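You operate a simulated robot arm through the tools that you are given. There is no shell and no other tool. Be economical: measure what you need, move in short steps, check, and stop when the job is done.

You run a simulated two-armed robot. Do the job below in one go: nothing can be reset, and whatever is moved stays where it is left.

JOB
Clamp the black slip in the vice and rub its old mortar off.
Fine: use the grey stone and put it back; leave the slip clamped. Set down upright: what you pick out. What is to be rubbed or washed off counts as gone when no trace of it is left.

It is judged by the outcome, as a careful person would: the job done as asked, and still so three seconds after it is handed in. It fails if anything else is knocked over, pushed out of place, dropped, spilled or broken.

ROBOT AND FRAMES
Two 7-joint arms with fingered hands on one trunk, on a base that drives. Base frame: it is fixed to the floor where the robot stands at the start and does not move with it; the origin is under the middle of the robot, x ahead of it, y to its left, z up; the surface under the hand at the start is at about z = 850. Units: mm, rad, N and s.
The left shoulder is at the start at [81, 241, 1492], the right one opposite. With the tool pointing down near the work surface each hand reaches from about 320 to 960 mm from the robot's upright axis, wherever it stands, measured 20 degrees to its own side. Places, roughly: gap of the vice [500, 400, 900]; vice wheel [400, 400, 900]. Payload 4.9 kg a hand.
The TCP of each hand is the grasp point between the finger pads, 32 mm short of the fingertips. In the tool frame z runs along the fingers and y along their closing line. The gripper opens to 200 mm. The gripper's body begins 89 mm behind the TCP. The gripper is a hand of 4 fingers: y runs from the thumb to the fingers, the wrist lies at [0, 0, -267] in the tool frame.
Orientation is told as [roll, pitch, yaw] about the base's x, y, z axes, in that order, counted from this pose: with the fingers straight down and closing along the base's y, the tool's x points along the base's -x, its y along +y and its z along -z.

CONTROLS
- The arms move only by the tool step_arm. It takes "left_increments", "right_increments" or both (then of equal length, played together; a hand with none holds still); each is a list of rows, each a list of 6 numbers: the shift along the base's x, y, z in cm, then the turn, a rotation vector about the base's x, y, z in rad. In form: [[x, y, z, wx, wy, wz], ...]. A call has 1 to 20 rows; each row is the pose to reach, as a shift and turn from the pose commanded when the call began. Each row takes 0.2 s and may step no farther than 50 mm and 0.15 rad from the row before; otherwise, the whole call is refused. Where a pose cannot be reached the arm comes as near as it can. A force on the tool above 40 N (or 10 N above the force at the start of the call, whichever is more), or a blocked arm, ends the call early, and 0.2 s more pass. In this call time passes only in rows, and 0.2 s behind the last. It gives the time, the measured TCP pose, the force on the tool (base axes), the opening and the grip force at its end, in the units of the frame above (readings bear some noise), with the torque about the TCP (base axes, N m) and any sound that the robot's microphone picked up.
- Cameras (640 x 400 px; columns grow to the right, rows downward): "scene" is now at [97.9, 24.4, 1654.3]; the picture's right is [0.48, -0.88, -0.00], its down [-0.63, -0.34, -0.70] and it looks along [0.61, 0.34, -0.72] (base axes); focal length 262 px, centre (320, 200). "left" rides on the left gripper at [-69, -69, -116] in its tool frame; the picture's right is [0.71, -0.71, 0.00], its down [0.54, 0.54, -0.64] and it looks along [0.46, 0.45, 0.77] (tool axes); focal length 226 px, centre (320, 200). "right" rides on the right gripper at [69, -69, -116] in its tool frame; the picture's right is [0.71, 0.71, 0.00], its down [-0.54, 0.54, -0.64] and it looks along [-0.45, 0.45, 0.77] (tool axes); focal length 226 px, centre (320, 200).
- get_image(camera): a new picture of that camera. It takes no simulated time.
- raise_lower(by): slides the trunk up (or, below 0, down) by that many mm; the arms and the scene camera ride with it, the base frame stays. It gives what a move gives, with no picture.
- roll_base(legs): drives the robot by 1 to 6 legs, each [ahead, left, turn to the left] in mm, mm and rad, along the robot's own axes; the way and the turn of a leg run together, so that a leg with both is an arc; at most 1500 mm and 3.142 rad a leg. The arms and the cameras ride along, it lands a little off, and it stops where it bumps. It gives what a move gives.
- set_fingers(finger1, finger2, finger3, thumb_bend, hand): sets how far each is bent, from 0 (flat) to 1 (curled in); at 0.3 the hand is open as for a grip, at 0.7 the pads meet at the TCP. One left out holds its place. A second passes; each finger stops where it meets its share of the squeeze, and holds until it gets a number again. It is the only way to open and close the hand. It gives what a move gives, with no picture; readings hold the bend of each and the force on the fingers (four entries, about 0 where the hand has none), thumb and palm.
- turn_head(pan, tilt): turns the head with the scene camera to pan (to the left, within 1.501 rad either way) and tilt (down, from -0.506 to 1.204), counted from straight ahead of the robot. It gives what a move gives.
- point_at(camera, pixels): for up to 12 pixels [column, row] of the newest picture of that camera ("zoom" is the newest enlarged one), the place [x, y, z] in the base frame of the surface seen there, good to about 2 mm, but the place of the scene camera against the robot may be out by one fixed shift of up to 18 mm in any direction. It takes no simulated time.
- inspect(camera, box): a new picture of the part [left, top, right, bottom] of that camera's present view, enlarged. It takes no simulated time.
- job_done(): hands the job in; it is judged then, once.

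Work in short steps. Measure before you move; look again where a grasp or a placing could have gone wrong, and mend it. You have 80 turns and 70 pictures in all, those below and enlarged ones among them. Open the grippers and draw the arms clear of the work before you hand the job in, unless the task says otherwise; then end with one line.

The tools are called after ">>>" as name(argument=value, ...) on one line, values as JSON. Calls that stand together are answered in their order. step_arm: Moves the arms, as the interface text tells. Its arguments: {"type":"object","properties":{"left_increments":{"type":"array"},"right_increments":{"type":"array"}},"required":[]} The other tools are called the same way: raise_lower (by) slides the trunk up or down; set_fingers (finger1, finger2, finger3, thumb_bend, hand) moves the fingers one by one; roll_base (legs) drives the base; turn_head (pan, tilt) turns the head that bears the scene camera; get_image (camera) takes a picture; point_at (camera, pixels) gives the place of the surface under pixels of a picture; inspect (camera, box) takes an enlarged picture of a part of a camera's view; job_done () hands the job in.

At the start:

```text
time_s: 0.0
left_position: [492.8, 652.1, 1228.2]
left_ee_rot: [0.001, 0.0, -0.001]
left_wrist_force: [0.4, 0.8, 0.2]
left_moment: [0.02, 0.02, -0.04]
left_opening: 199.9
left_finger_force: 0.2
left_shape: jaw
left_bend: [0.3, 0.3, 0.3, 0.3]
left_finger forces: [0.0, 0.1, 0.1, 0.1, 0.0, 0.0]
right_position: [671.8, 80.1, 1245.2]
right_ee_rot: [0.002, -0.001, -0.001]
right_wrist_force: [0.0, 0.0, 0.3]
right_moment: [0.03, 0.02, 0.03]
right_opening: 199.8
right_finger_force: 0.0
right_shape: jaw
right_bend: [0.3, 0.3, 0.3, 0.3]
right_finger forces: [0.1, 0.1, 0.0, 0.1, 0.1, 0.0]
trunk travel left (down, up): [-400.0, 440.0]
robot x, y, heading: [-0.4, 0.6, -0.0]
head pan, tilt: [0.503, 0.798]
```

scene: 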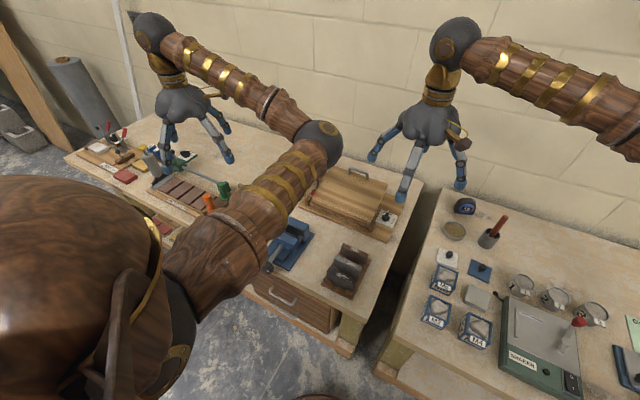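
right: 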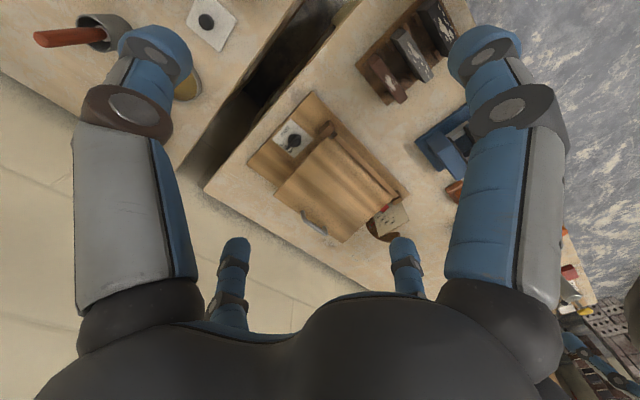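
left: 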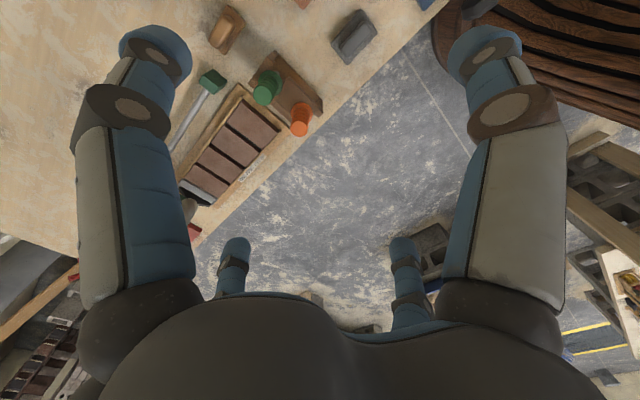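

The scene shows the vice (blue, ~290,245), a rack of slips (~345,270), and a grey block near the left camera's (355,35). I'll look closer at these.

>>> inspect(camera="scene", box=[240, 160, 420, 310])

>>> inspect(camera="right", box=[340, 0, 480, 200])

>>> inspect(camera="left", box=[160, 0, 460, 240])

```text
2.67 times, centred on (330, 235) of scene
```

zoom: 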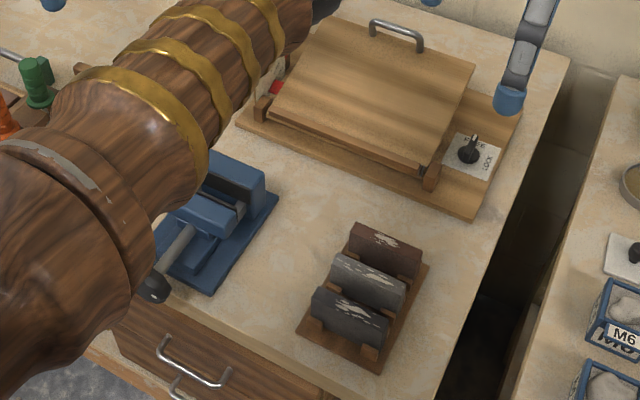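

```text
2.00 times, centred on (410, 100) of right
```

zoom: 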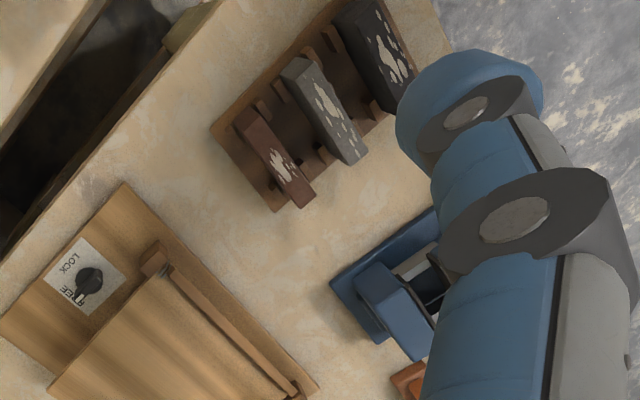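

```text
1.67 times, centred on (310, 120) of left
```

zoom: 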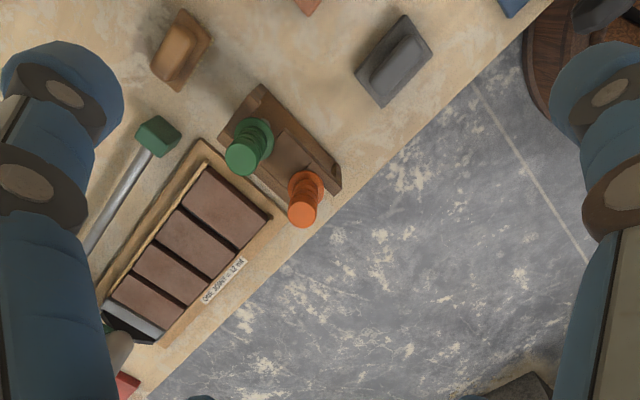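

Grey stone with a raised grip at left-camera (355,37), brown stone at (225,30); slips in a rack, the black one nearest the robot. I measure them.

>>> point_at(camera="zoom", pixels=[[395, 60], [404, 15], [432, 52], [385, 106], [357, 70], [405, 45], [385, 75], [180, 45], [505, 5]])

>>> point_at(camera="right", pixels=[[437, 30], [415, 55], [390, 85], [427, 5], [445, 52], [440, 150]])

>>> point_at(camera="scene", pixels=[[338, 281], [328, 273], [349, 283], [304, 222], [283, 249], [296, 243], [302, 236], [311, 232]])

```text
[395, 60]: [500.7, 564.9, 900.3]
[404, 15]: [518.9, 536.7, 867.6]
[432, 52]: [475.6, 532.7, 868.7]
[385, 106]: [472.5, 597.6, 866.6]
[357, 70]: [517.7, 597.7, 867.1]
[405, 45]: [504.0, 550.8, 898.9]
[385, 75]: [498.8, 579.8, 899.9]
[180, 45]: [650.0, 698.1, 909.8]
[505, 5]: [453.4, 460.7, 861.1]
```

```text
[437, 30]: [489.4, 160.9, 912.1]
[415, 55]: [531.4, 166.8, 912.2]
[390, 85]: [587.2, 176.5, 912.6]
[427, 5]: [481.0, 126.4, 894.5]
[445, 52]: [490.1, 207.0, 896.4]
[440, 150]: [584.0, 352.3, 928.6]
```

```text
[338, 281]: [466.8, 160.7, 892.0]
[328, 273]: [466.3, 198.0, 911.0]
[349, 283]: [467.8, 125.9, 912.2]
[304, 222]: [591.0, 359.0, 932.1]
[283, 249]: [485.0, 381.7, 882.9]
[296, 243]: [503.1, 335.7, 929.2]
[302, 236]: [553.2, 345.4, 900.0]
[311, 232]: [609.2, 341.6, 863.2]
```

I move the left hand out of view (back/left/up) and bring the right hand over the slips to look at them closely.

>>> step_arm(left_increments=[[-3, 3, 2, 0, 0, 0], [-6, 6, 4, 0, 0, 0], [-9, 9, 6, 0, 0, 0], [-12, 12, 8, 0, 0, 0], [-15, 15, 10, 0, 0, 0], [-15, 15, 10, 0, 0, 0]], right_increments=[[-4, 0, -2, 0, 0, 0], [-8, 0, -4, 0, 0, 0], [-12, 0, -6, 0, 0, 0], [-16, 0, -8, 0, 0, 0], [-20, 0, -10, 0, 0, 0], [-23, 0, -12, 0, 0, 0]])

>>> get_image(camera="right")

>>> get_image(camera="scene")

```text
time_s: 1.4
left_position: [345.0, 801.3, 1327.5]
left_ee_rot: [-0.003, 0.001, -0.002]
left_wrist_force: [0.0, 0.6, -0.3]
left_moment: [-0.03, 0.01, -0.03]
left_opening: 200.2
left_finger_force: 0.0
left_shape: jaw
left_bend: [0.3, 0.3, 0.3, 0.3]
left_finger forces: [0.0, 0.0, 0.0, 0.0, 0.0, 0.0]
right_position: [511.3, 78.2, 1124.7]
right_ee_rot: [0.004, 0.048, 0.033]
right_wrist_force: [0.9, 0.0, -0.8]
right_moment: [-0.03, 0.02, 0.03]
right_opening: 199.9
right_finger_force: 0.0
right_shape: jaw
right_bend: [0.3, 0.3, 0.3, 0.3]
right_finger forces: [0.0, 0.0, 0.0, 0.1, 0.0, 0.0]
right hand out of reach, approached as far as the arm can: row 4, 5, 6
trunk travel left (down, up): [-400.0, 440.0]
robot x, y, heading: [-1.0, 1.6, -0.004]
head pan, tilt: [0.503, 0.798]
```

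```text
63 pictures are left
```

right: 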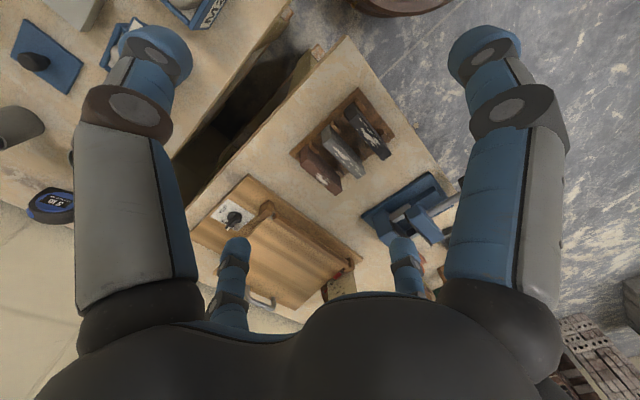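

```text
62 pictures are left
```

scene: 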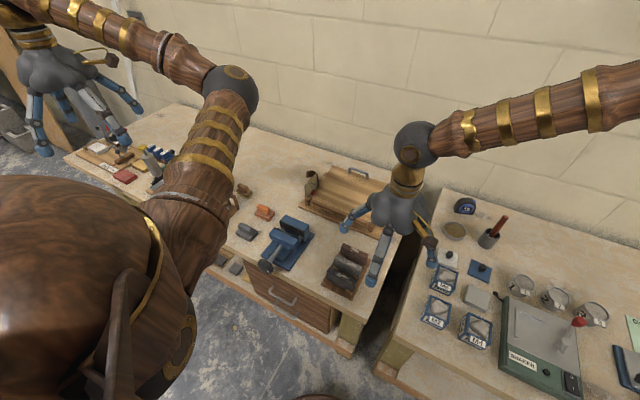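

The workspace is now visible. The right hand couldn't go nearer than x≈511, so I'll put the base in front of the vice: raise the right hand, then go back 100 and left 350.

>>> step_arm(right_increments=[[2, 0, 4, 0, 0, 0], [4, 0, 8, 0, 0, 0], [6, 0, 12, 0, 0, 0]])

>>> roll_base(legs=[[-100, 0, 0], [0, 350, 0]])

>>> turn_head(pan=0.0, tilt=0.85)

>>> get_image(camera="scene")

```text
time_s: 2.2
left_position: [343.3, 801.2, 1328.6]
left_ee_rot: [-0.002, 0.002, 0.001]
left_wrist_force: [0.8, 0.0, 1.2]
left_moment: [-0.01, -0.01, -0.03]
left_opening: 200.0
left_finger_force: 0.1
left_shape: jaw
left_bend: [0.3, 0.3, 0.3, 0.3]
left_finger forces: [0.0, 0.1, 0.0, 0.0, 0.1, 0.1]
right_position: [568.4, 78.7, 1243.4]
right_ee_rot: [0.007, 0.049, 0.034]
right_wrist_force: [0.4, -0.8, -0.1]
right_moment: [0.0, 0.03, 0.01]
right_opening: 199.8
right_finger_force: 0.1
right_shape: jaw
right_bend: [0.3, 0.3, 0.3, 0.3]
right_finger forces: [0.0, 0.0, 0.1, 0.1, 0.0, 0.0]
trunk travel left (down, up): [-400.0, 440.0]
robot x, y, heading: [-2.8, -0.7, -0.007]
head pan, tilt: [0.503, 0.798]
```

```text
time_s: 5.2
left_position: [248.3, 1148.5, 1330.3]
left_ee_rot: [0.0, 0.002, -0.004]
left_wrist_force: [0.0, -0.4, 0.9]
left_moment: [0.06, -0.01, -0.01]
left_opening: 200.0
left_finger_force: 0.1
left_shape: jaw
left_bend: [0.3, 0.3, 0.3, 0.3]
left_finger forces: [0.0, 0.0, 0.0, 0.0, 0.1, 0.0]
right_position: [469.3, 425.5, 1242.4]
right_ee_rot: [0.007, 0.047, 0.03]
right_wrist_force: [0.2, 0.0, 0.2]
right_moment: [0.0, 0.03, 0.0]
right_opening: 199.9
right_finger_force: 0.1
right_shape: jaw
right_bend: [0.3, 0.3, 0.3, 0.3]
right_finger forces: [0.1, 0.1, 0.1, 0.1, 0.0, 0.0]
trunk travel left (down, up): [-400.0, 440.0]
robot x, y, heading: [-99.3, 350.1, -0.003]
head pan, tilt: [0.503, 0.798]
```

```text
time_s: 6.2
left_position: [247.8, 1151.5, 1328.6]
left_ee_rot: [-0.002, -0.001, -0.004]
left_wrist_force: [0.0, 1.3, 0.3]
left_moment: [0.02, -0.02, -0.02]
left_opening: 199.8
left_finger_force: 0.0
left_shape: jaw
left_bend: [0.3, 0.3, 0.3, 0.3]
left_finger forces: [0.0, 0.1, 0.0, 0.0, 0.0, 0.1]
right_position: [468.9, 427.1, 1241.4]
right_ee_rot: [0.004, 0.048, 0.03]
right_wrist_force: [-0.4, 0.5, 0.5]
right_moment: [-0.02, -0.01, -0.01]
right_opening: 199.8
right_finger_force: 0.0
right_shape: jaw
right_bend: [0.3, 0.3, 0.3, 0.3]
right_finger forces: [0.0, 0.0, 0.0, 0.1, 0.0, 0.1]
trunk travel left (down, up): [-400.0, 440.0]
robot x, y, heading: [-100.7, 350.8, -0.006]
head pan, tilt: [0.0, 0.85]
```

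```text
61 pictures are left
```

scene: 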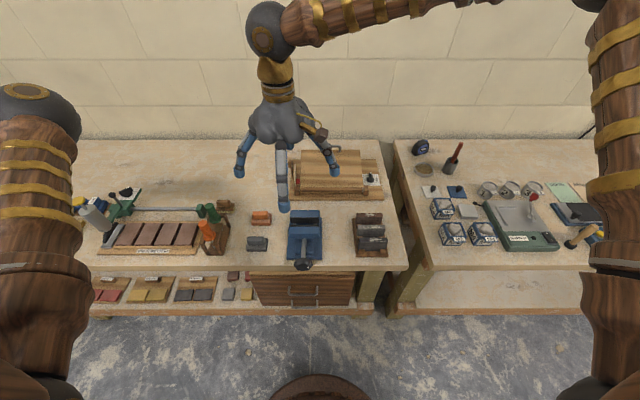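

Good overview: vice at (304,238), slips at (370,236), grey stone at (257,244). I send the right hand over to the slips at height and zoom on the scene.

>>> step_arm(right_increments=[[0, -5, 0, 0, -0.01, -0.01], [0, -10, 0, 0, -0.03, -0.02], [0, -15, 0, 0, -0.048, -0.03], [0, -20, 0, 0, -0.048, -0.03], [0, -25, 0, 0, -0.048, -0.03], [0, -26, -4, 0, -0.048, -0.03], [0, -26, -8, 0, -0.048, -0.03], [0, -26, -12, 0, -0.048, -0.03]])

>>> inspect(camera="scene", box=[230, 190, 400, 290])

>>> get_image(camera="right")

```text
time_s: 8.0
left_position: [248.7, 1149.2, 1329.5]
left_ee_rot: [-0.001, 0.001, -0.006]
left_wrist_force: [0.5, -0.5, 1.4]
left_moment: [0.03, 0.0, -0.04]
left_opening: 199.8
left_finger_force: 0.2
left_shape: jaw
left_bend: [0.3, 0.3, 0.3, 0.3]
left_finger forces: [0.0, 0.0, 0.0, 0.0, 0.0, 0.0]
right_position: [470.1, 166.1, 1120.0]
right_ee_rot: [0.006, 0.0, 0.0]
right_wrist_force: [-0.3, 0.4, -0.6]
right_moment: [0.0, 0.03, 0.02]
right_opening: 199.9
right_finger_force: 0.0
right_shape: jaw
right_bend: [0.3, 0.3, 0.3, 0.3]
right_finger forces: [0.0, 0.0, 0.0, 0.0, 0.0, 0.0]
trunk travel left (down, up): [-400.0, 440.0]
robot x, y, heading: [-94.5, 348.8, -0.0]
head pan, tilt: [0.0, 0.85]
```

```text
3.76 times, centred on (315, 240) of scene
```

zoom: 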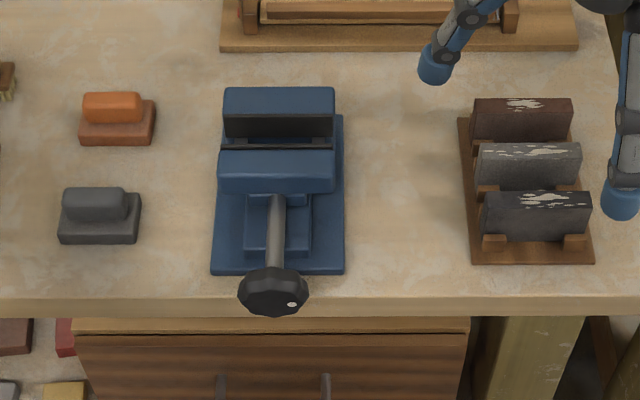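

```text
59 pictures are left
```

right: 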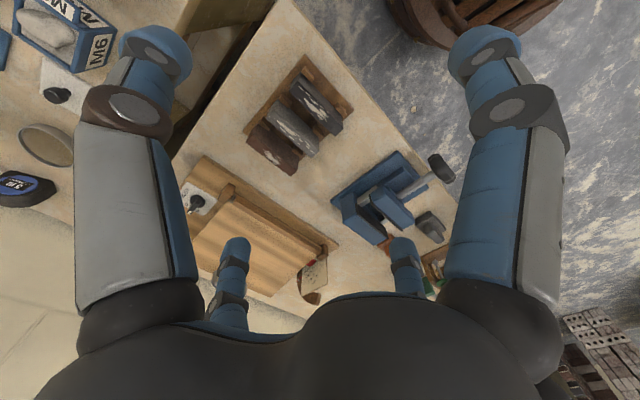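

Mortar lies on the slips' upper edges; the vice jaws face along x and the screw knob is at the front. I zoom the hand camera onto both to measure.

>>> inspect(camera="right", box=[230, 40, 360, 190])

>>> point_at(camera="zoom", pixels=[[320, 200], [330, 180], [369, 238], [329, 285], [296, 242], [411, 310], [392, 255], [270, 190], [440, 230], [300, 300], [200, 300], [390, 290]])

>>> inspect(camera="right", box=[325, 140, 465, 250])

```text
2.67 times, centred on (295, 115) of right
```

zoom: 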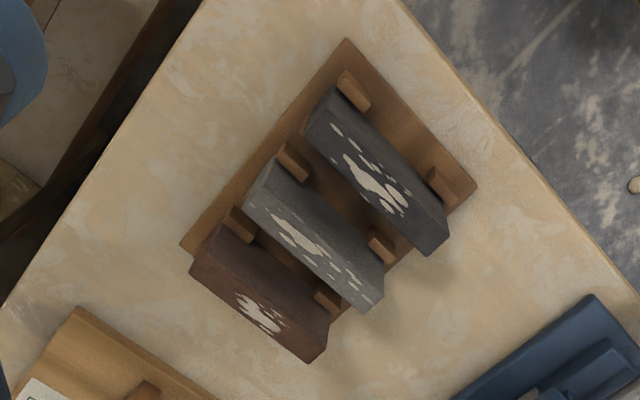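

```text
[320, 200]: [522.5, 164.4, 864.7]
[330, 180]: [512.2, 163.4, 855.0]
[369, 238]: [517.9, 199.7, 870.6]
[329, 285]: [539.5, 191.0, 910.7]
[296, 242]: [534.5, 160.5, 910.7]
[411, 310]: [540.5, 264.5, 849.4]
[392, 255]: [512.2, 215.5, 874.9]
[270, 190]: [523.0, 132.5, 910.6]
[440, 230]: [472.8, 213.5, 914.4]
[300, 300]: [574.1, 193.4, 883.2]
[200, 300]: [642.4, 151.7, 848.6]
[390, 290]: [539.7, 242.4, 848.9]
```

```text
3.64 times, centred on (395, 195) of right
```

zoom: 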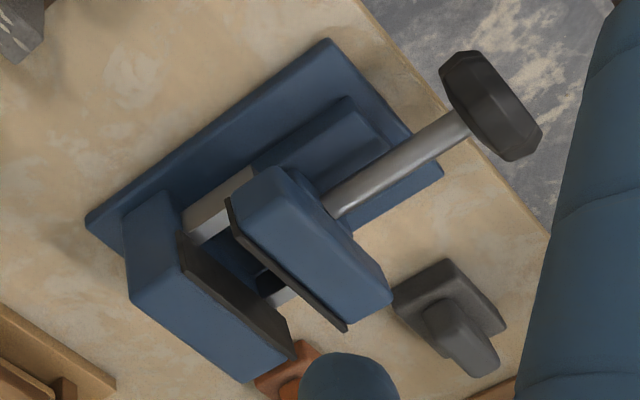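

Jaw plates and the gap are clear here. I measure the jaws and, from the full right picture, the black slip's corners.

>>> point_at(camera="zoom", pixels=[[185, 245], [285, 340], [240, 215], [335, 315], [150, 270], [265, 365], [262, 175], [382, 290], [490, 100], [470, 62], [520, 150], [262, 280]])

>>> point_at(camera="right", pixels=[[301, 76], [341, 120], [291, 89], [335, 133], [306, 92], [320, 105], [328, 108], [316, 93]])

```text
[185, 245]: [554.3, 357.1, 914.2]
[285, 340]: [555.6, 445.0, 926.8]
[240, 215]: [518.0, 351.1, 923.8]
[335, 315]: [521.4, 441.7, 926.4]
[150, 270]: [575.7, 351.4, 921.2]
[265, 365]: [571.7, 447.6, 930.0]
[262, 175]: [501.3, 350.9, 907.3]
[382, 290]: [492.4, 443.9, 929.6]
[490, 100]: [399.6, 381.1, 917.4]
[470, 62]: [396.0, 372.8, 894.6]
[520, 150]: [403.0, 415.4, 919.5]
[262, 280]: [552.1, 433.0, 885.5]
```

```text
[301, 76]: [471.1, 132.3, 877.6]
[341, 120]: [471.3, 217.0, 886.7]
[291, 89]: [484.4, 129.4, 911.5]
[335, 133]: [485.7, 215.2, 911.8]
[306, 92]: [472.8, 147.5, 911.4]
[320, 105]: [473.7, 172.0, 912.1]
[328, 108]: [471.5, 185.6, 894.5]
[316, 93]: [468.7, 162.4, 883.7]
```

The black slip is about x 470–487, y 128–217, top z 912; vice gap x 520–555, y 351–446, top ~927. Before grasping I look at how the fingers sit on the hand.

>>> inspect(camera="scene", box=[290, 80, 450, 280])

```text
2.00 times, centred on (370, 180) of scene
```

zoom: 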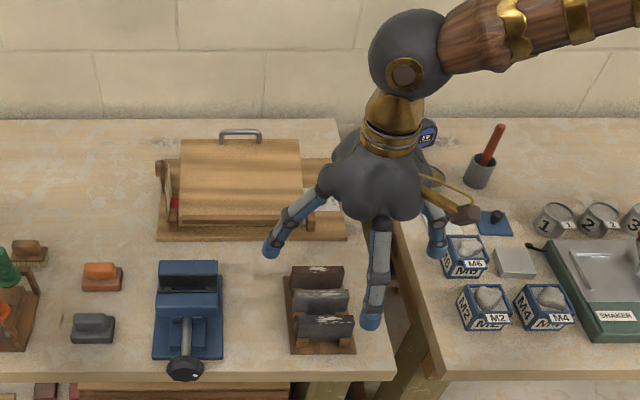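

I measure the fingertip positions relative to the TCP (470,166,1120).

>>> point_at(camera="zoom", pixels=[[271, 250], [370, 320], [437, 250], [292, 215], [380, 230], [428, 205], [467, 214], [380, 195]])

>>> point_at(camera="right", pixels=[[150, 45], [485, 45], [236, 250], [402, 250], [130, 110], [510, 110]])

```text
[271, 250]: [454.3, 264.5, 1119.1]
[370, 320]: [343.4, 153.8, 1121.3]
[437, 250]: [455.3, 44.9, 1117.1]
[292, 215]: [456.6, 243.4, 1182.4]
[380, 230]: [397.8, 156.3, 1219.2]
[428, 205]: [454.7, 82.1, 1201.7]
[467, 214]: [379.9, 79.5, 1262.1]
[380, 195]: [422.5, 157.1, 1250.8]
```

```text
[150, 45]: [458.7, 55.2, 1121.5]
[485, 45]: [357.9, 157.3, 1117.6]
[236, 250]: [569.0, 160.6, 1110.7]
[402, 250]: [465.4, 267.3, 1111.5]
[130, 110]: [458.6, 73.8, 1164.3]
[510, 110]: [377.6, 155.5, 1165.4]
```

The four digits form a cross (±x and ±y, ~105 mm out). I need to know which is which: I flatten finger1 and bend the thumb, then look.

>>> set_fingers(hand="right", finger1=0.0, thumb_bend=0.5)

>>> get_image(camera="right")

>>> inspect(camera="scene", box=[290, 80, 450, 280])

```text
time_s: 9.0
left_position: [247.6, 1151.2, 1328.3]
left_ee_rot: [-0.002, -0.001, -0.005]
left_wrist_force: [-0.1, -0.1, -0.2]
left_moment: [0.02, -0.02, 0.01]
left_opening: 199.9
left_finger_force: 0.0
left_shape: jaw
left_bend: [0.3, 0.3, 0.3, 0.3]
left_finger forces: [0.0, 0.0, 0.1, 0.1, 0.0, 0.0]
right_position: [469.1, 168.3, 1122.3]
right_ee_rot: [0.006, 0.001, -0.001]
right_wrist_force: [-0.2, 0.2, -0.3]
right_moment: [0.02, -0.04, 0.03]
right_opening: 139.6
right_finger_force: 0.1
right_shape: fingers
right_bend: [0.01, 0.3, 0.3, 0.5]
right_finger forces: [0.0, 0.0, 0.0, 0.0, 0.0, 0.0]
trunk travel left (down, up): [-400.0, 440.0]
robot x, y, heading: [-101.0, 350.9, -0.001]
head pan, tilt: [0.0, 0.85]
```

```text
55 pictures are left
```

right: 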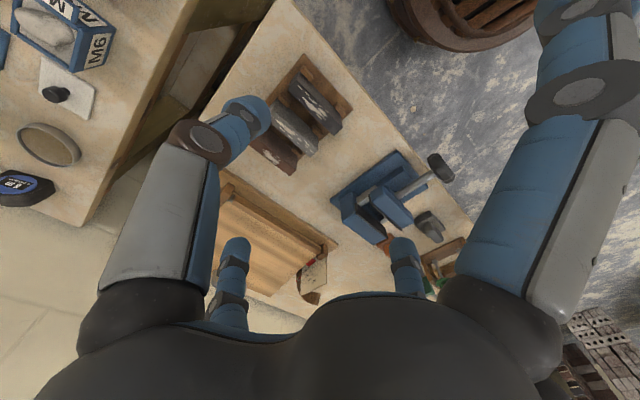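

```text
2.00 times, centred on (370, 180) of scene
```

zoom: 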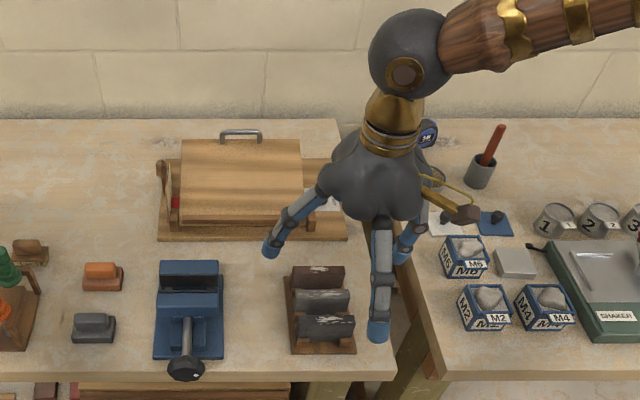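

Thumb is the −y digit, finger1 the −x digit. I flatten finger3 too, pre-close thumb and finger2, and check.

>>> set_fingers(hand="right", finger1=0.0, finger3=0.0, finger2=0.42, thumb_bend=0.42)

>>> get_image(camera="right")

>>> point_at(camera="right", pixels=[[236, 245], [402, 250], [400, 240], [230, 100], [200, 100], [575, 15], [240, 110]])

```text
time_s: 10.0
left_position: [246.8, 1149.9, 1328.2]
left_ee_rot: [0.002, 0.001, -0.003]
left_wrist_force: [-0.3, -0.2, 0.0]
left_moment: [0.0, 0.04, 0.01]
left_opening: 199.9
left_finger_force: 0.1
left_shape: jaw
left_bend: [0.3, 0.3, 0.3, 0.3]
left_finger forces: [0.0, 0.1, 0.1, 0.1, 0.0, 0.0]
right_position: [469.0, 168.9, 1120.7]
right_ee_rot: [0.005, 0.001, 0.0]
right_wrist_force: [-0.3, -0.4, -0.6]
right_moment: [0.03, 0.0, -0.02]
right_opening: 148.3
right_finger_force: 0.0
right_shape: fingers
right_bend: [0.01, 0.42, 0.01, 0.42]
right_finger forces: [0.0, 0.1, 0.0, 0.0, 0.0, 0.0]
trunk travel left (down, up): [-400.0, 440.0]
robot x, y, heading: [-97.4, 353.3, -0.002]
head pan, tilt: [0.0, 0.85]
```

```text
53 pictures are left
```

right: 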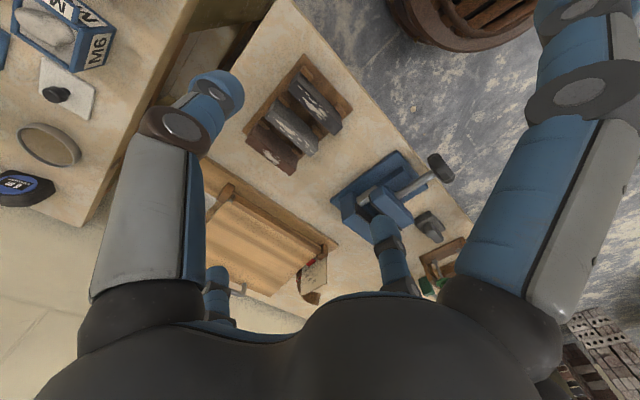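

```text
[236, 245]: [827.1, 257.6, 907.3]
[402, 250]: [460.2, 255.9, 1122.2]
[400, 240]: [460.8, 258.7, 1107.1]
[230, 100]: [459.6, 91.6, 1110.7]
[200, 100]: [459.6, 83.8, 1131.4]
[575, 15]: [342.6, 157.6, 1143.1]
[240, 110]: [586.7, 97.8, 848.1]
```

finger2 is +y, finger3 +x, both pairs clear. I lower the hand toward z≈985 above the slip and look again from close.

>>> step_arm(right_increments=[[0.4, 0.2, -4, 0, 0, 0], [0.9, 0.3, -8, 0, 0, 0], [0.9, 0.3, -12, 0, 0, 0], [0.9, 0.3, -13.5, 0, 0, 0]])

>>> get_image(camera="right")

>>> inspect(camera="scene", box=[320, 140, 440, 280])

```text
time_s: 11.0
left_position: [247.4, 1150.3, 1328.8]
left_ee_rot: [0.0, 0.002, -0.004]
left_wrist_force: [0.9, -0.2, -0.7]
left_moment: [0.04, 0.02, -0.02]
left_opening: 199.8
left_finger_force: 0.1
left_shape: jaw
left_bend: [0.3, 0.3, 0.3, 0.3]
left_finger forces: [0.1, 0.0, 0.0, 0.1, 0.1, 0.1]
right_position: [479.7, 169.0, 987.8]
right_ee_rot: [0.006, 0.001, 0.001]
right_wrist_force: [-0.6, 0.1, 0.2]
right_moment: [-0.03, 0.0, 0.02]
right_opening: 148.7
right_finger_force: 0.1
right_shape: fingers
right_bend: [0.01, 0.42, 0.01, 0.42]
right_finger forces: [0.0, 0.0, 0.0, 0.1, 0.0, 0.1]
trunk travel left (down, up): [-400.0, 440.0]
robot x, y, heading: [-98.4, 350.5, -0.001]
head pan, tilt: [0.0, 0.85]
```

```text
52 pictures are left
```

right: 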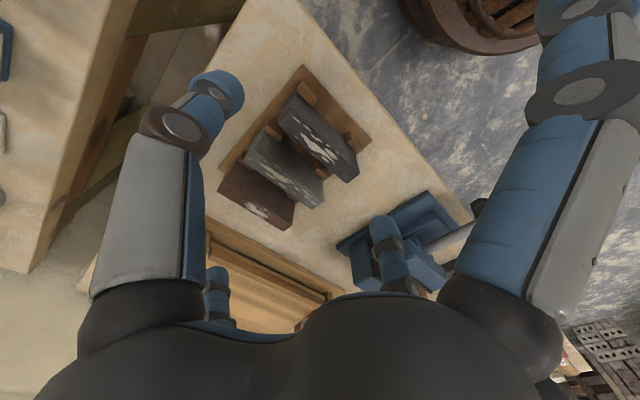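

```text
2.86 times, centred on (380, 210) of scene
```

zoom: 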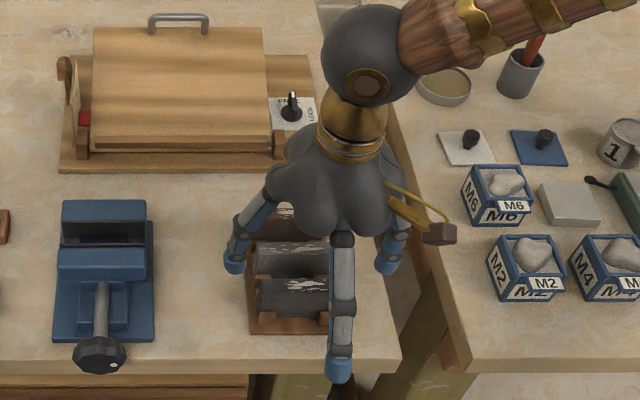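

>>> inspect(camera="right", box=[210, 50, 390, 240])

>>> point_at(camera="right", pixels=[[281, 113], [346, 180], [294, 97], [357, 160], [288, 104], [350, 168], [299, 97], [318, 118], [310, 130], [326, 134], [222, 178], [270, 128]])

```text
2.11 times, centred on (300, 145) of right
```

zoom: 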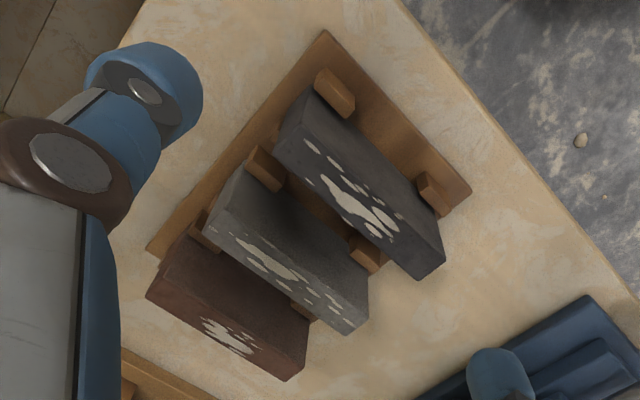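

```text
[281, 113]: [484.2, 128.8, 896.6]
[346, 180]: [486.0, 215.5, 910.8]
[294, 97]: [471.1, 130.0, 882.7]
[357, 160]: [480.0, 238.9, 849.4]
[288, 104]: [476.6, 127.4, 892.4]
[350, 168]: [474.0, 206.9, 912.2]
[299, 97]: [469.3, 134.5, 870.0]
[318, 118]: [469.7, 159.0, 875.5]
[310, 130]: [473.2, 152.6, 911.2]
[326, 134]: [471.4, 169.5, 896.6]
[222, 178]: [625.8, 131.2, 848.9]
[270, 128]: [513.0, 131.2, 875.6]
```

Slip centre ≈ (478.7, 171.5), thickness ~17, length ~88. Lowering to z≈902 around its ends.

>>> step_arm(right_increments=[[-0.1, 0.15, -4, 0, 0, 0], [-0.1, 0.15, -7, 0, 0, 0], [-0.1, 0.15, -8.6, 0, 0, 0], [-0.1, 0.15, -8.6, 0, 0, 0]])

>>> inspect(camera="right", box=[160, 40, 440, 300])

```text
time_s: 12.0
left_position: [247.8, 1150.2, 1328.5]
left_ee_rot: [-0.002, -0.001, -0.003]
left_wrist_force: [-0.6, -0.4, 0.0]
left_moment: [0.02, -0.01, -0.01]
left_opening: 199.8
left_finger_force: 0.1
left_shape: jaw
left_bend: [0.3, 0.3, 0.3, 0.3]
left_finger forces: [0.1, 0.0, 0.0, 0.1, 0.1, 0.1]
right_position: [477.2, 171.2, 900.5]
right_ee_rot: [0.004, 0.001, 0.0]
right_wrist_force: [-0.6, 0.2, -0.1]
right_moment: [0.01, 0.0, -0.01]
right_opening: 148.6
right_finger_force: 0.2
right_shape: fingers
right_bend: [0.01, 0.42, 0.01, 0.42]
right_finger forces: [0.0, 0.0, 0.0, 0.0, 0.0, 0.1]
trunk travel left (down, up): [-400.0, 440.0]
robot x, y, heading: [-97.6, 350.6, -0.004]
head pan, tilt: [0.0, 0.85]
```

```text
1.54 times, centred on (300, 170) of right
```

zoom: 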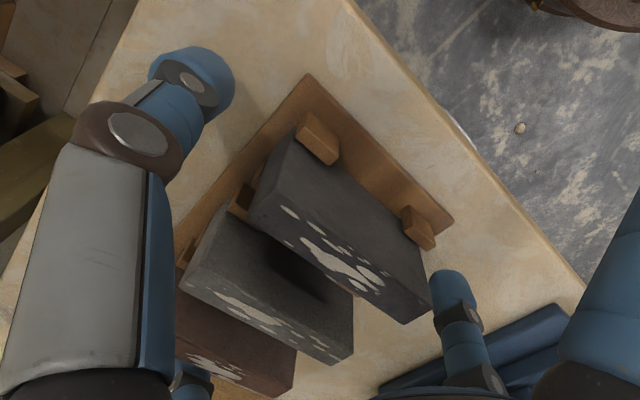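

Fingers straddle the slip's ends cleanly. Closing thumb and finger2 together.

>>> set_fingers(hand="right", finger2=0.5, thumb_bend=0.5)

>>> set_fingers(hand="right", finger2=0.7, thumb_bend=0.7)

>>> inspect(camera="right", box=[160, 40, 440, 300])

```text
time_s: 13.0
left_position: [247.4, 1150.8, 1328.5]
left_ee_rot: [0.001, 0.001, -0.003]
left_wrist_force: [0.4, 0.3, 0.6]
left_moment: [0.0, 0.0, -0.04]
left_opening: 199.8
left_finger_force: 0.0
left_shape: jaw
left_bend: [0.3, 0.3, 0.3, 0.3]
left_finger forces: [0.0, 0.0, 0.1, 0.0, 0.0, 0.1]
right_position: [478.4, 170.5, 901.5]
right_ee_rot: [0.005, 0.0, 0.0]
right_wrist_force: [-0.3, -0.1, -0.2]
right_moment: [-0.03, -0.01, 0.01]
right_opening: 139.9
right_finger_force: 0.0
right_shape: fingers
right_bend: [0.01, 0.5, 0.01, 0.5]
right_finger forces: [0.0, 0.0, 0.0, 0.0, 0.0, 0.1]
trunk travel left (down, up): [-400.0, 440.0]
robot x, y, heading: [-98.5, 353.3, -0.001]
head pan, tilt: [0.0, 0.85]
```

```text
time_s: 14.0
left_position: [246.8, 1151.3, 1328.3]
left_ee_rot: [0.0, 0.001, -0.003]
left_wrist_force: [-0.6, 0.2, -0.1]
left_moment: [-0.03, -0.01, 0.0]
left_opening: 200.0
left_finger_force: 0.2
left_shape: jaw
left_bend: [0.3, 0.3, 0.3, 0.3]
left_finger forces: [0.0, 0.0, 0.0, 0.0, 0.0, 0.0]
right_position: [479.4, 170.8, 900.7]
right_ee_rot: [0.006, -0.002, -0.002]
right_wrist_force: [-0.7, -1.0, 5.8]
right_moment: [0.28, -0.02, 0.01]
right_opening: 131.4
right_finger_force: 17.7
right_shape: fingers
right_bend: [0.01, 0.48, 0.01, 0.63]
right_finger forces: [0.0, 17.0, 0.1, 0.1, 18.2, 0.0]
trunk travel left (down, up): [-400.0, 440.0]
robot x, y, heading: [-97.5, 349.9, -0.004]
head pan, tilt: [0.0, 0.85]
```

```text
1.54 times, centred on (300, 170) of right
```

zoom: 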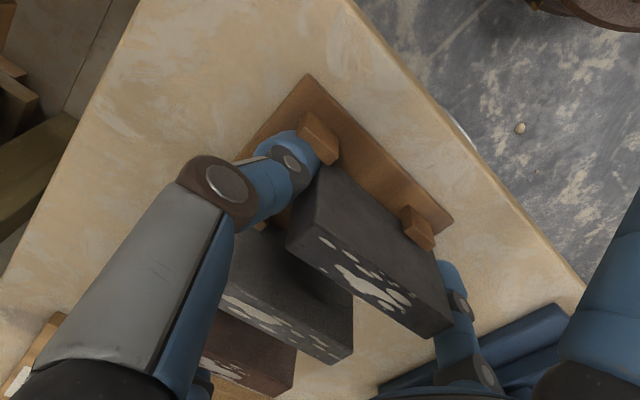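

The slip slid ~12 mm toward +y but is held (17 N both sides). Lifting straight up and checking.

>>> step_arm(right_increments=[[0, 0, 2, 0, 0, 0], [0, 0, 4, 0, 0, 0], [0, 0, 7, 0, 0, 0], [0, 0, 10, 0, 0, 0], [0, 0, 14, 0, 0, 0], [0, 0, 14, 0, 0, 0]])

>>> get_image(camera="right")

>>> inspect(camera="scene", box=[250, 110, 430, 290])

```text
time_s: 15.4
left_position: [248.6, 1150.6, 1327.3]
left_ee_rot: [0.0, 0.003, -0.004]
left_wrist_force: [-0.3, 0.2, 0.5]
left_moment: [-0.01, -0.01, -0.02]
left_opening: 199.8
left_finger_force: 0.1
left_shape: jaw
left_bend: [0.3, 0.3, 0.3, 0.3]
left_finger forces: [0.0, 0.0, 0.0, 0.0, 0.0, 0.0]
right_position: [477.9, 171.2, 1040.1]
right_ee_rot: [0.006, 0.0, 0.0]
right_wrist_force: [0.8, -0.1, -2.4]
right_moment: [-0.01, 0.01, -0.02]
right_opening: 131.7
right_finger_force: 18.0
right_shape: fingers
right_bend: [0.01, 0.48, 0.01, 0.63]
right_finger forces: [0.0, 17.9, 0.1, 0.1, 17.7, 0.0]
trunk travel left (down, up): [-400.0, 440.0]
robot x, y, heading: [-98.9, 352.6, -0.003]
head pan, tilt: [0.0, 0.85]
```

```text
47 pictures are left
```

right: 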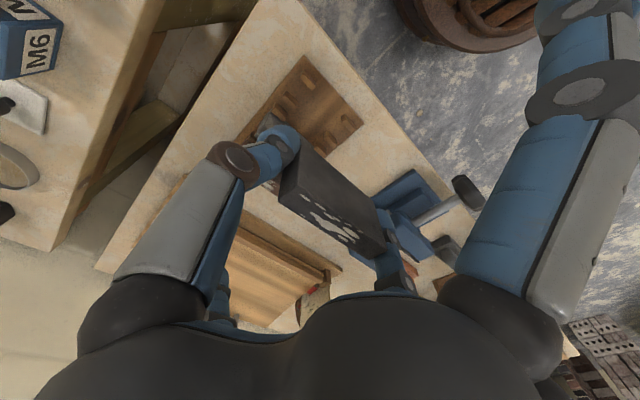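

```text
2.22 times, centred on (340, 200) of scene
```

zoom: 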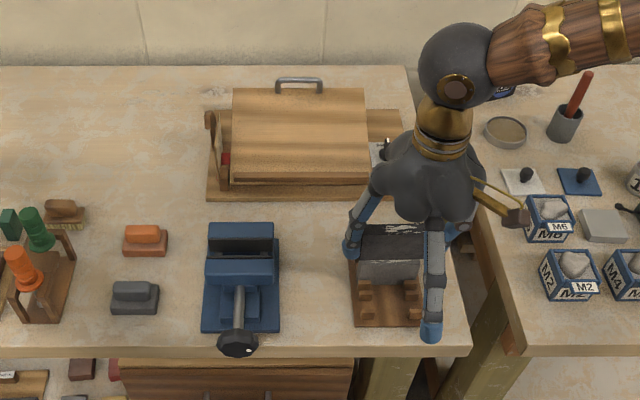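

Held level. I want to be sure the other two slips still stand in the rack, and measure the slip in hand.

>>> point_at(camera="right", pixels=[[285, 195], [368, 250], [310, 150], [378, 212], [300, 160], [345, 195], [280, 125], [330, 170], [310, 180], [340, 245]])

>>> inspect(camera="scene", box=[335, 180, 395, 270])

```text
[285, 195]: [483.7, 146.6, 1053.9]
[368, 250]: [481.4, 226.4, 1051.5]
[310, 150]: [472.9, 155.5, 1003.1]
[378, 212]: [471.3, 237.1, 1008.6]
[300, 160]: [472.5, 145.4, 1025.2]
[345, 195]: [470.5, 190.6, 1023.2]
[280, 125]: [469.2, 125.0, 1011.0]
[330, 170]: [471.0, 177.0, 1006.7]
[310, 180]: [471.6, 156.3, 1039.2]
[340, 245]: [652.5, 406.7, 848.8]
```

```text
4.44 times, centred on (365, 225) of scene
```

zoom: 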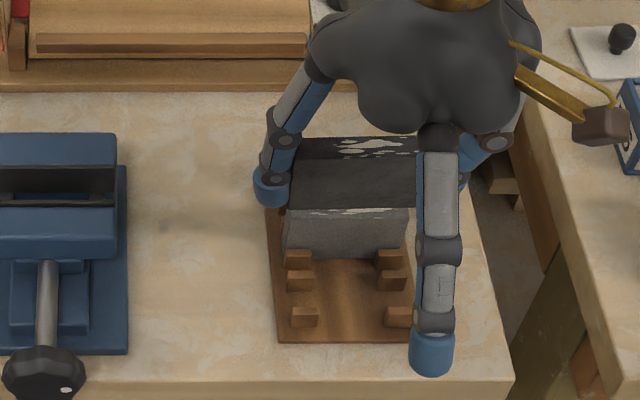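

The grey slip stands undisturbed. The flat finger3 (+x) will reach x≈677 over the box when at the vice, so I measure the box front and look at the vice gap.

>>> inspect(camera="scene", box=[270, 130, 390, 280])

>>> point_at(camera="zoom", pixels=[[200, 150], [200, 138], [200, 118], [200, 60], [150, 167], [130, 120], [250, 240], [250, 215], [215, 260], [235, 240]])

```text
2.67 times, centred on (330, 205) of scene
```

zoom: 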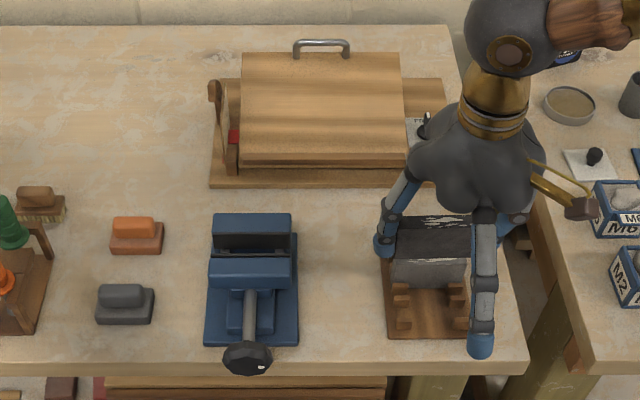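

```text
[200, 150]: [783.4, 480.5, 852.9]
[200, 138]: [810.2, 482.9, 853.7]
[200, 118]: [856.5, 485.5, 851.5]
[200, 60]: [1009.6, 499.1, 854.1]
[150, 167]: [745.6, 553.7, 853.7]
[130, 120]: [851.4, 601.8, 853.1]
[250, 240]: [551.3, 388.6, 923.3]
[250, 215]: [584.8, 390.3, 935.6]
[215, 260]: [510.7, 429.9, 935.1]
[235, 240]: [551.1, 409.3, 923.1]
```

The box front is at x≈700, so finger3 clears. I carry the slip over the gap: TCP to about (538, 380, 1040).

>>> step_arm(right_increments=[[1, 4, 0, 0, 0, 0], [2, 8, 0, 0, 0, 0], [3, 12, 0, 0, 0, 0], [4, 16, 0, 0, 0, 0], [5, 19, 0, 0, 0, 0], [5.95, 20.9, 0, 0, 0, 0], [5.95, 20.9, 0, 0, 0, 0]])

>>> get_image(camera="right")

>>> inspect(camera="scene", box=[250, 130, 370, 290])

```text
time_s: 17.0
left_position: [246.8, 1150.2, 1328.5]
left_ee_rot: [0.001, 0.0, -0.003]
left_wrist_force: [0.4, 0.1, -0.5]
left_moment: [-0.01, 0.0, 0.01]
left_opening: 199.8
left_finger_force: 0.0
left_shape: jaw
left_bend: [0.3, 0.3, 0.3, 0.3]
left_finger forces: [0.1, 0.0, 0.1, 0.1, 0.0, 0.0]
right_position: [537.2, 380.1, 1040.8]
right_ee_rot: [0.006, 0.0, 0.001]
right_wrist_force: [-0.3, 0.2, -1.5]
right_moment: [0.01, -0.01, -0.02]
right_opening: 131.5
right_finger_force: 18.5
right_shape: fingers
right_bend: [0.01, 0.48, 0.01, 0.63]
right_finger forces: [0.0, 17.6, 0.0, 0.0, 17.5, 0.0]
trunk travel left (down, up): [-400.0, 440.0]
robot x, y, heading: [-97.6, 350.3, -0.003]
head pan, tilt: [0.0, 0.85]
```

```text
43 pictures are left
```

right: 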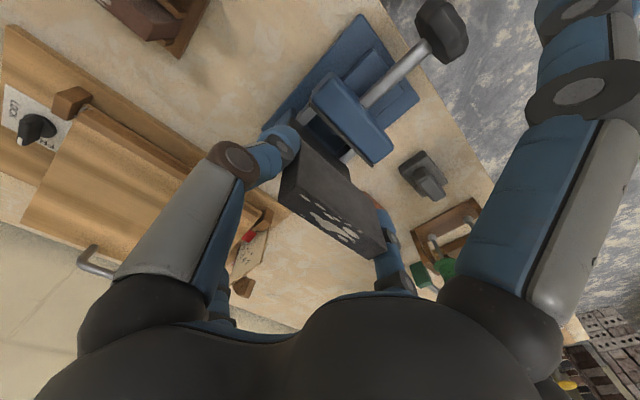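

```text
2.50 times, centred on (310, 210) of scene
```

zoom: 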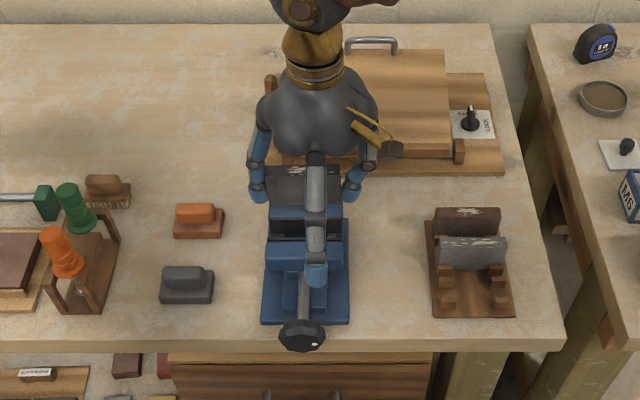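

Slip is over the gap. I check the jaw and rail positions in the close right view before lowering.

>>> inspect(camera="right", box=[270, 80, 410, 200])

>>> point_at(camera="right", pixels=[[313, 105], [376, 162], [325, 90], [388, 148], [306, 126], [344, 155], [300, 120], [310, 150], [370, 200], [335, 140]])

```text
3.33 times, centred on (340, 140) of right
```

zoom: 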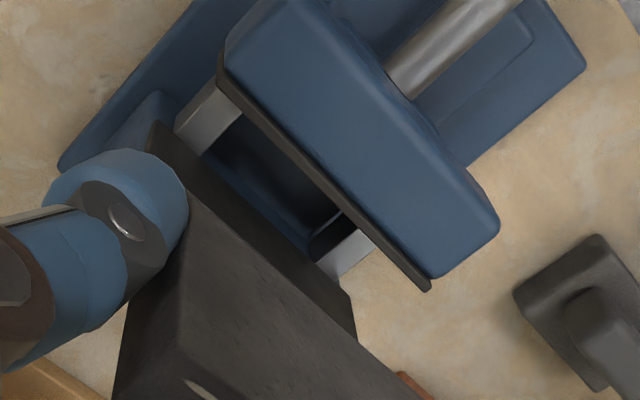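

```text
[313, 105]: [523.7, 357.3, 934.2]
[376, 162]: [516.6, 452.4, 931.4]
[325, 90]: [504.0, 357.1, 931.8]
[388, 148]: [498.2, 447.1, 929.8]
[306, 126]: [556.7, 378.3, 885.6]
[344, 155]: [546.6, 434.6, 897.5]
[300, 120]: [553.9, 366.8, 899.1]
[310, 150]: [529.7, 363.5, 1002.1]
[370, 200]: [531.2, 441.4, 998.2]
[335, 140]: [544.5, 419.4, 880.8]
```

Rails' top is about z 898, so the slip's bottom (TCP −43) should land at TCP ≈ 941. Lowering to ~948 first.

>>> step_arm(right_increments=[[0, 0, -3, 0, 0, 0], [0, 0, -6, 0, 0, 0], [0, 0, -8, 0, 0, 0], [0, 0, -9.2, 0, 0, 0], [0, 0, -9.2, 0, 0, 0]])

>>> inspect(camera="right", box=[230, 60, 430, 280])

```text
time_s: 18.2
left_position: [247.3, 1150.8, 1328.5]
left_ee_rot: [0.0, 0.001, -0.003]
left_wrist_force: [0.2, 0.1, 0.2]
left_moment: [0.02, 0.03, 0.01]
left_opening: 200.0
left_finger_force: 0.0
left_shape: jaw
left_bend: [0.3, 0.3, 0.3, 0.3]
left_finger forces: [0.1, 0.0, 0.0, 0.1, 0.1, 0.0]
right_position: [537.1, 380.3, 949.6]
right_ee_rot: [0.004, 0.001, 0.0]
right_wrist_force: [-0.5, -0.3, -2.0]
right_moment: [-0.02, -0.01, -0.02]
right_opening: 131.7
right_finger_force: 18.0
right_shape: fingers
right_bend: [0.01, 0.48, 0.01, 0.63]
right_finger forces: [0.1, 17.6, 0.1, 0.0, 17.6, 0.1]
trunk travel left (down, up): [-400.0, 440.0]
robot x, y, heading: [-98.4, 349.7, 0.001]
head pan, tilt: [0.0, 0.85]
```

```text
1.82 times, centred on (330, 170) of right
```

zoom: 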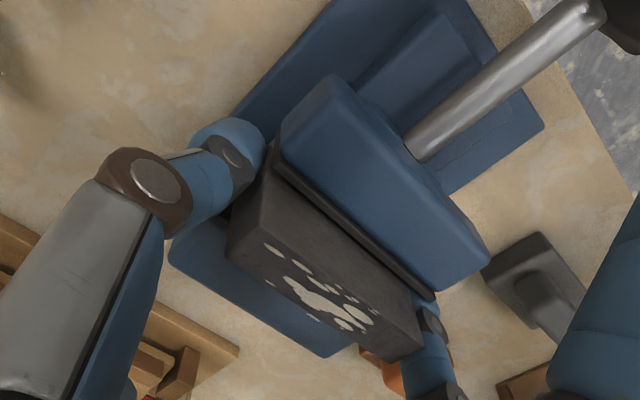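

The slip is between the jaws with clearance on both sides. I creep down 2 mm at a time watching the vertical force.

>>> step_arm(right_increments=[[0, 0, -0.3, 0, 0, 0], [0, 0, -0.6, 0, 0, 0]])

>>> step_arm(right_increments=[[0, 0, -0.2, 0, 0, 0], [0, 0, -0.2, 0, 0, 0]])

>>> step_arm(right_increments=[[0, 0, -0.2, 0, 0, 0], [0, 0, -0.2, 0, 0, 0]])

```text
time_s: 18.8
left_position: [246.0, 1149.6, 1329.5]
left_ee_rot: [0.0, 0.002, -0.003]
left_wrist_force: [0.0, -0.6, 0.5]
left_moment: [-0.02, 0.01, 0.02]
left_opening: 199.9
left_finger_force: 0.1
left_shape: jaw
left_bend: [0.3, 0.3, 0.3, 0.3]
left_finger forces: [0.0, 0.0, 0.0, 0.0, 0.1, 0.0]
right_position: [535.8, 379.2, 945.8]
right_ee_rot: [0.008, -0.001, 0.0]
right_wrist_force: [0.6, -1.4, 8.8]
right_moment: [0.57, 0.0, -0.03]
right_opening: 131.5
right_finger_force: 17.5
right_shape: fingers
right_bend: [0.01, 0.48, 0.01, 0.63]
right_finger forces: [0.0, 16.5, 0.0, 0.0, 17.8, 0.1]
trunk travel left (down, up): [-400.0, 440.0]
robot x, y, heading: [-96.6, 349.4, -0.002]
head pan, tilt: [0.0, 0.85]
```

```text
time_s: 19.4
left_position: [246.2, 1150.3, 1329.4]
left_ee_rot: [0.001, 0.0, -0.003]
left_wrist_force: [0.1, 0.7, 0.0]
left_moment: [0.03, -0.01, -0.01]
left_opening: 200.1
left_finger_force: 0.0
left_shape: jaw
left_bend: [0.3, 0.3, 0.3, 0.3]
left_finger forces: [0.1, 0.1, 0.0, 0.0, 0.1, 0.0]
right_position: [537.3, 380.3, 943.1]
right_ee_rot: [0.007, -0.002, -0.001]
right_wrist_force: [0.8, -2.5, 17.5]
right_moment: [0.76, 0.0, -0.03]
right_opening: 131.4
right_finger_force: 18.3
right_shape: fingers
right_bend: [0.01, 0.48, 0.01, 0.63]
right_finger forces: [0.1, 16.4, 0.0, 0.0, 19.3, 0.1]
trunk travel left (down, up): [-400.0, 440.0]
robot x, y, heading: [-99.9, 352.0, -0.004]
head pan, tilt: [0.0, 0.85]
```

```text
time_s: 20.0
left_position: [246.0, 1148.9, 1329.1]
left_ee_rot: [-0.001, 0.0, -0.007]
left_wrist_force: [-0.1, -0.4, -1.3]
left_moment: [-0.01, 0.0, 0.03]
left_opening: 199.6
left_finger_force: 0.0
left_shape: jaw
left_bend: [0.3, 0.3, 0.3, 0.3]
left_finger forces: [0.0, 0.0, 0.0, 0.1, 0.0, 0.1]
right_position: [536.8, 380.3, 941.2]
right_ee_rot: [0.005, -0.002, -0.003]
right_wrist_force: [1.7, -6.0, 27.8]
right_moment: [0.44, -0.06, 0.06]
right_opening: 131.3
right_finger_force: 20.2
right_shape: fingers
right_bend: [0.01, 0.47, 0.01, 0.63]
right_finger forces: [0.0, 17.0, 0.0, 0.1, 22.6, 0.1]
trunk travel left (down, up): [-400.0, 440.0]
robot x, y, heading: [-97.6, 348.7, -0.002]
head pan, tilt: [0.0, 0.85]
```

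The slip touched down at TCP ≈ 946 and I'm now pressing 28 N. I back off 4 mm to near-zero load, then open gently.

>>> step_arm(right_increments=[[0, 0, 0.2, 0, 0, 0], [0, 0, 0.45, 0, 0, 0], [0, 0, 0.45, 0, 0, 0]])

>>> set_fingers(hand="right", finger2=0.44, thumb_bend=0.58)

>>> inspect(camera="right", box=[230, 60, 430, 280])

```text
time_s: 20.8
left_position: [248.3, 1150.1, 1328.4]
left_ee_rot: [-0.001, 0.001, -0.003]
left_wrist_force: [0.7, -0.7, 0.1]
left_moment: [0.0, -0.01, 0.0]
left_opening: 200.0
left_finger_force: 0.0
left_shape: jaw
left_bend: [0.3, 0.3, 0.3, 0.3]
left_finger forces: [0.0, 0.1, 0.1, 0.0, 0.0, 0.0]
right_position: [535.7, 380.0, 942.8]
right_ee_rot: [0.005, 0.002, 0.0]
right_wrist_force: [-0.3, -0.2, -0.4]
right_moment: [0.06, 0.02, -0.03]
right_opening: 131.0
right_finger_force: 17.6
right_shape: fingers
right_bend: [0.01, 0.47, 0.01, 0.63]
right_finger forces: [0.0, 17.1, 0.1, 0.0, 17.8, 0.1]
trunk travel left (down, up): [-400.0, 440.0]
robot x, y, heading: [-98.4, 349.5, -0.003]
head pan, tilt: [0.0, 0.85]
```

```text
time_s: 21.8
left_position: [247.3, 1151.1, 1327.9]
left_ee_rot: [0.001, -0.001, -0.005]
left_wrist_force: [0.2, 0.1, 0.7]
left_moment: [-0.03, -0.02, 0.0]
left_opening: 200.0
left_finger_force: 0.1
left_shape: jaw
left_bend: [0.3, 0.3, 0.3, 0.3]
left_finger forces: [0.1, 0.0, 0.0, 0.0, 0.0, 0.1]
right_position: [537.3, 380.2, 943.8]
right_ee_rot: [0.005, -0.002, 0.0]
right_wrist_force: [-0.3, -0.8, -0.8]
right_moment: [-0.01, -0.01, -0.01]
right_opening: 133.6
right_finger_force: 0.0
right_shape: fingers
right_bend: [0.01, 0.44, 0.01, 0.57]
right_finger forces: [0.1, 0.0, 0.0, 0.0, 0.1, 0.0]
trunk travel left (down, up): [-400.0, 440.0]
robot x, y, heading: [-99.5, 355.5, -0.008]
head pan, tilt: [0.0, 0.85]
```

```text
1.82 times, centred on (330, 170) of right
```

zoom: 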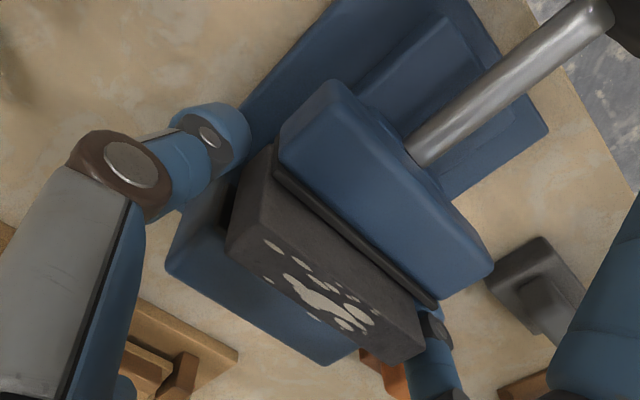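

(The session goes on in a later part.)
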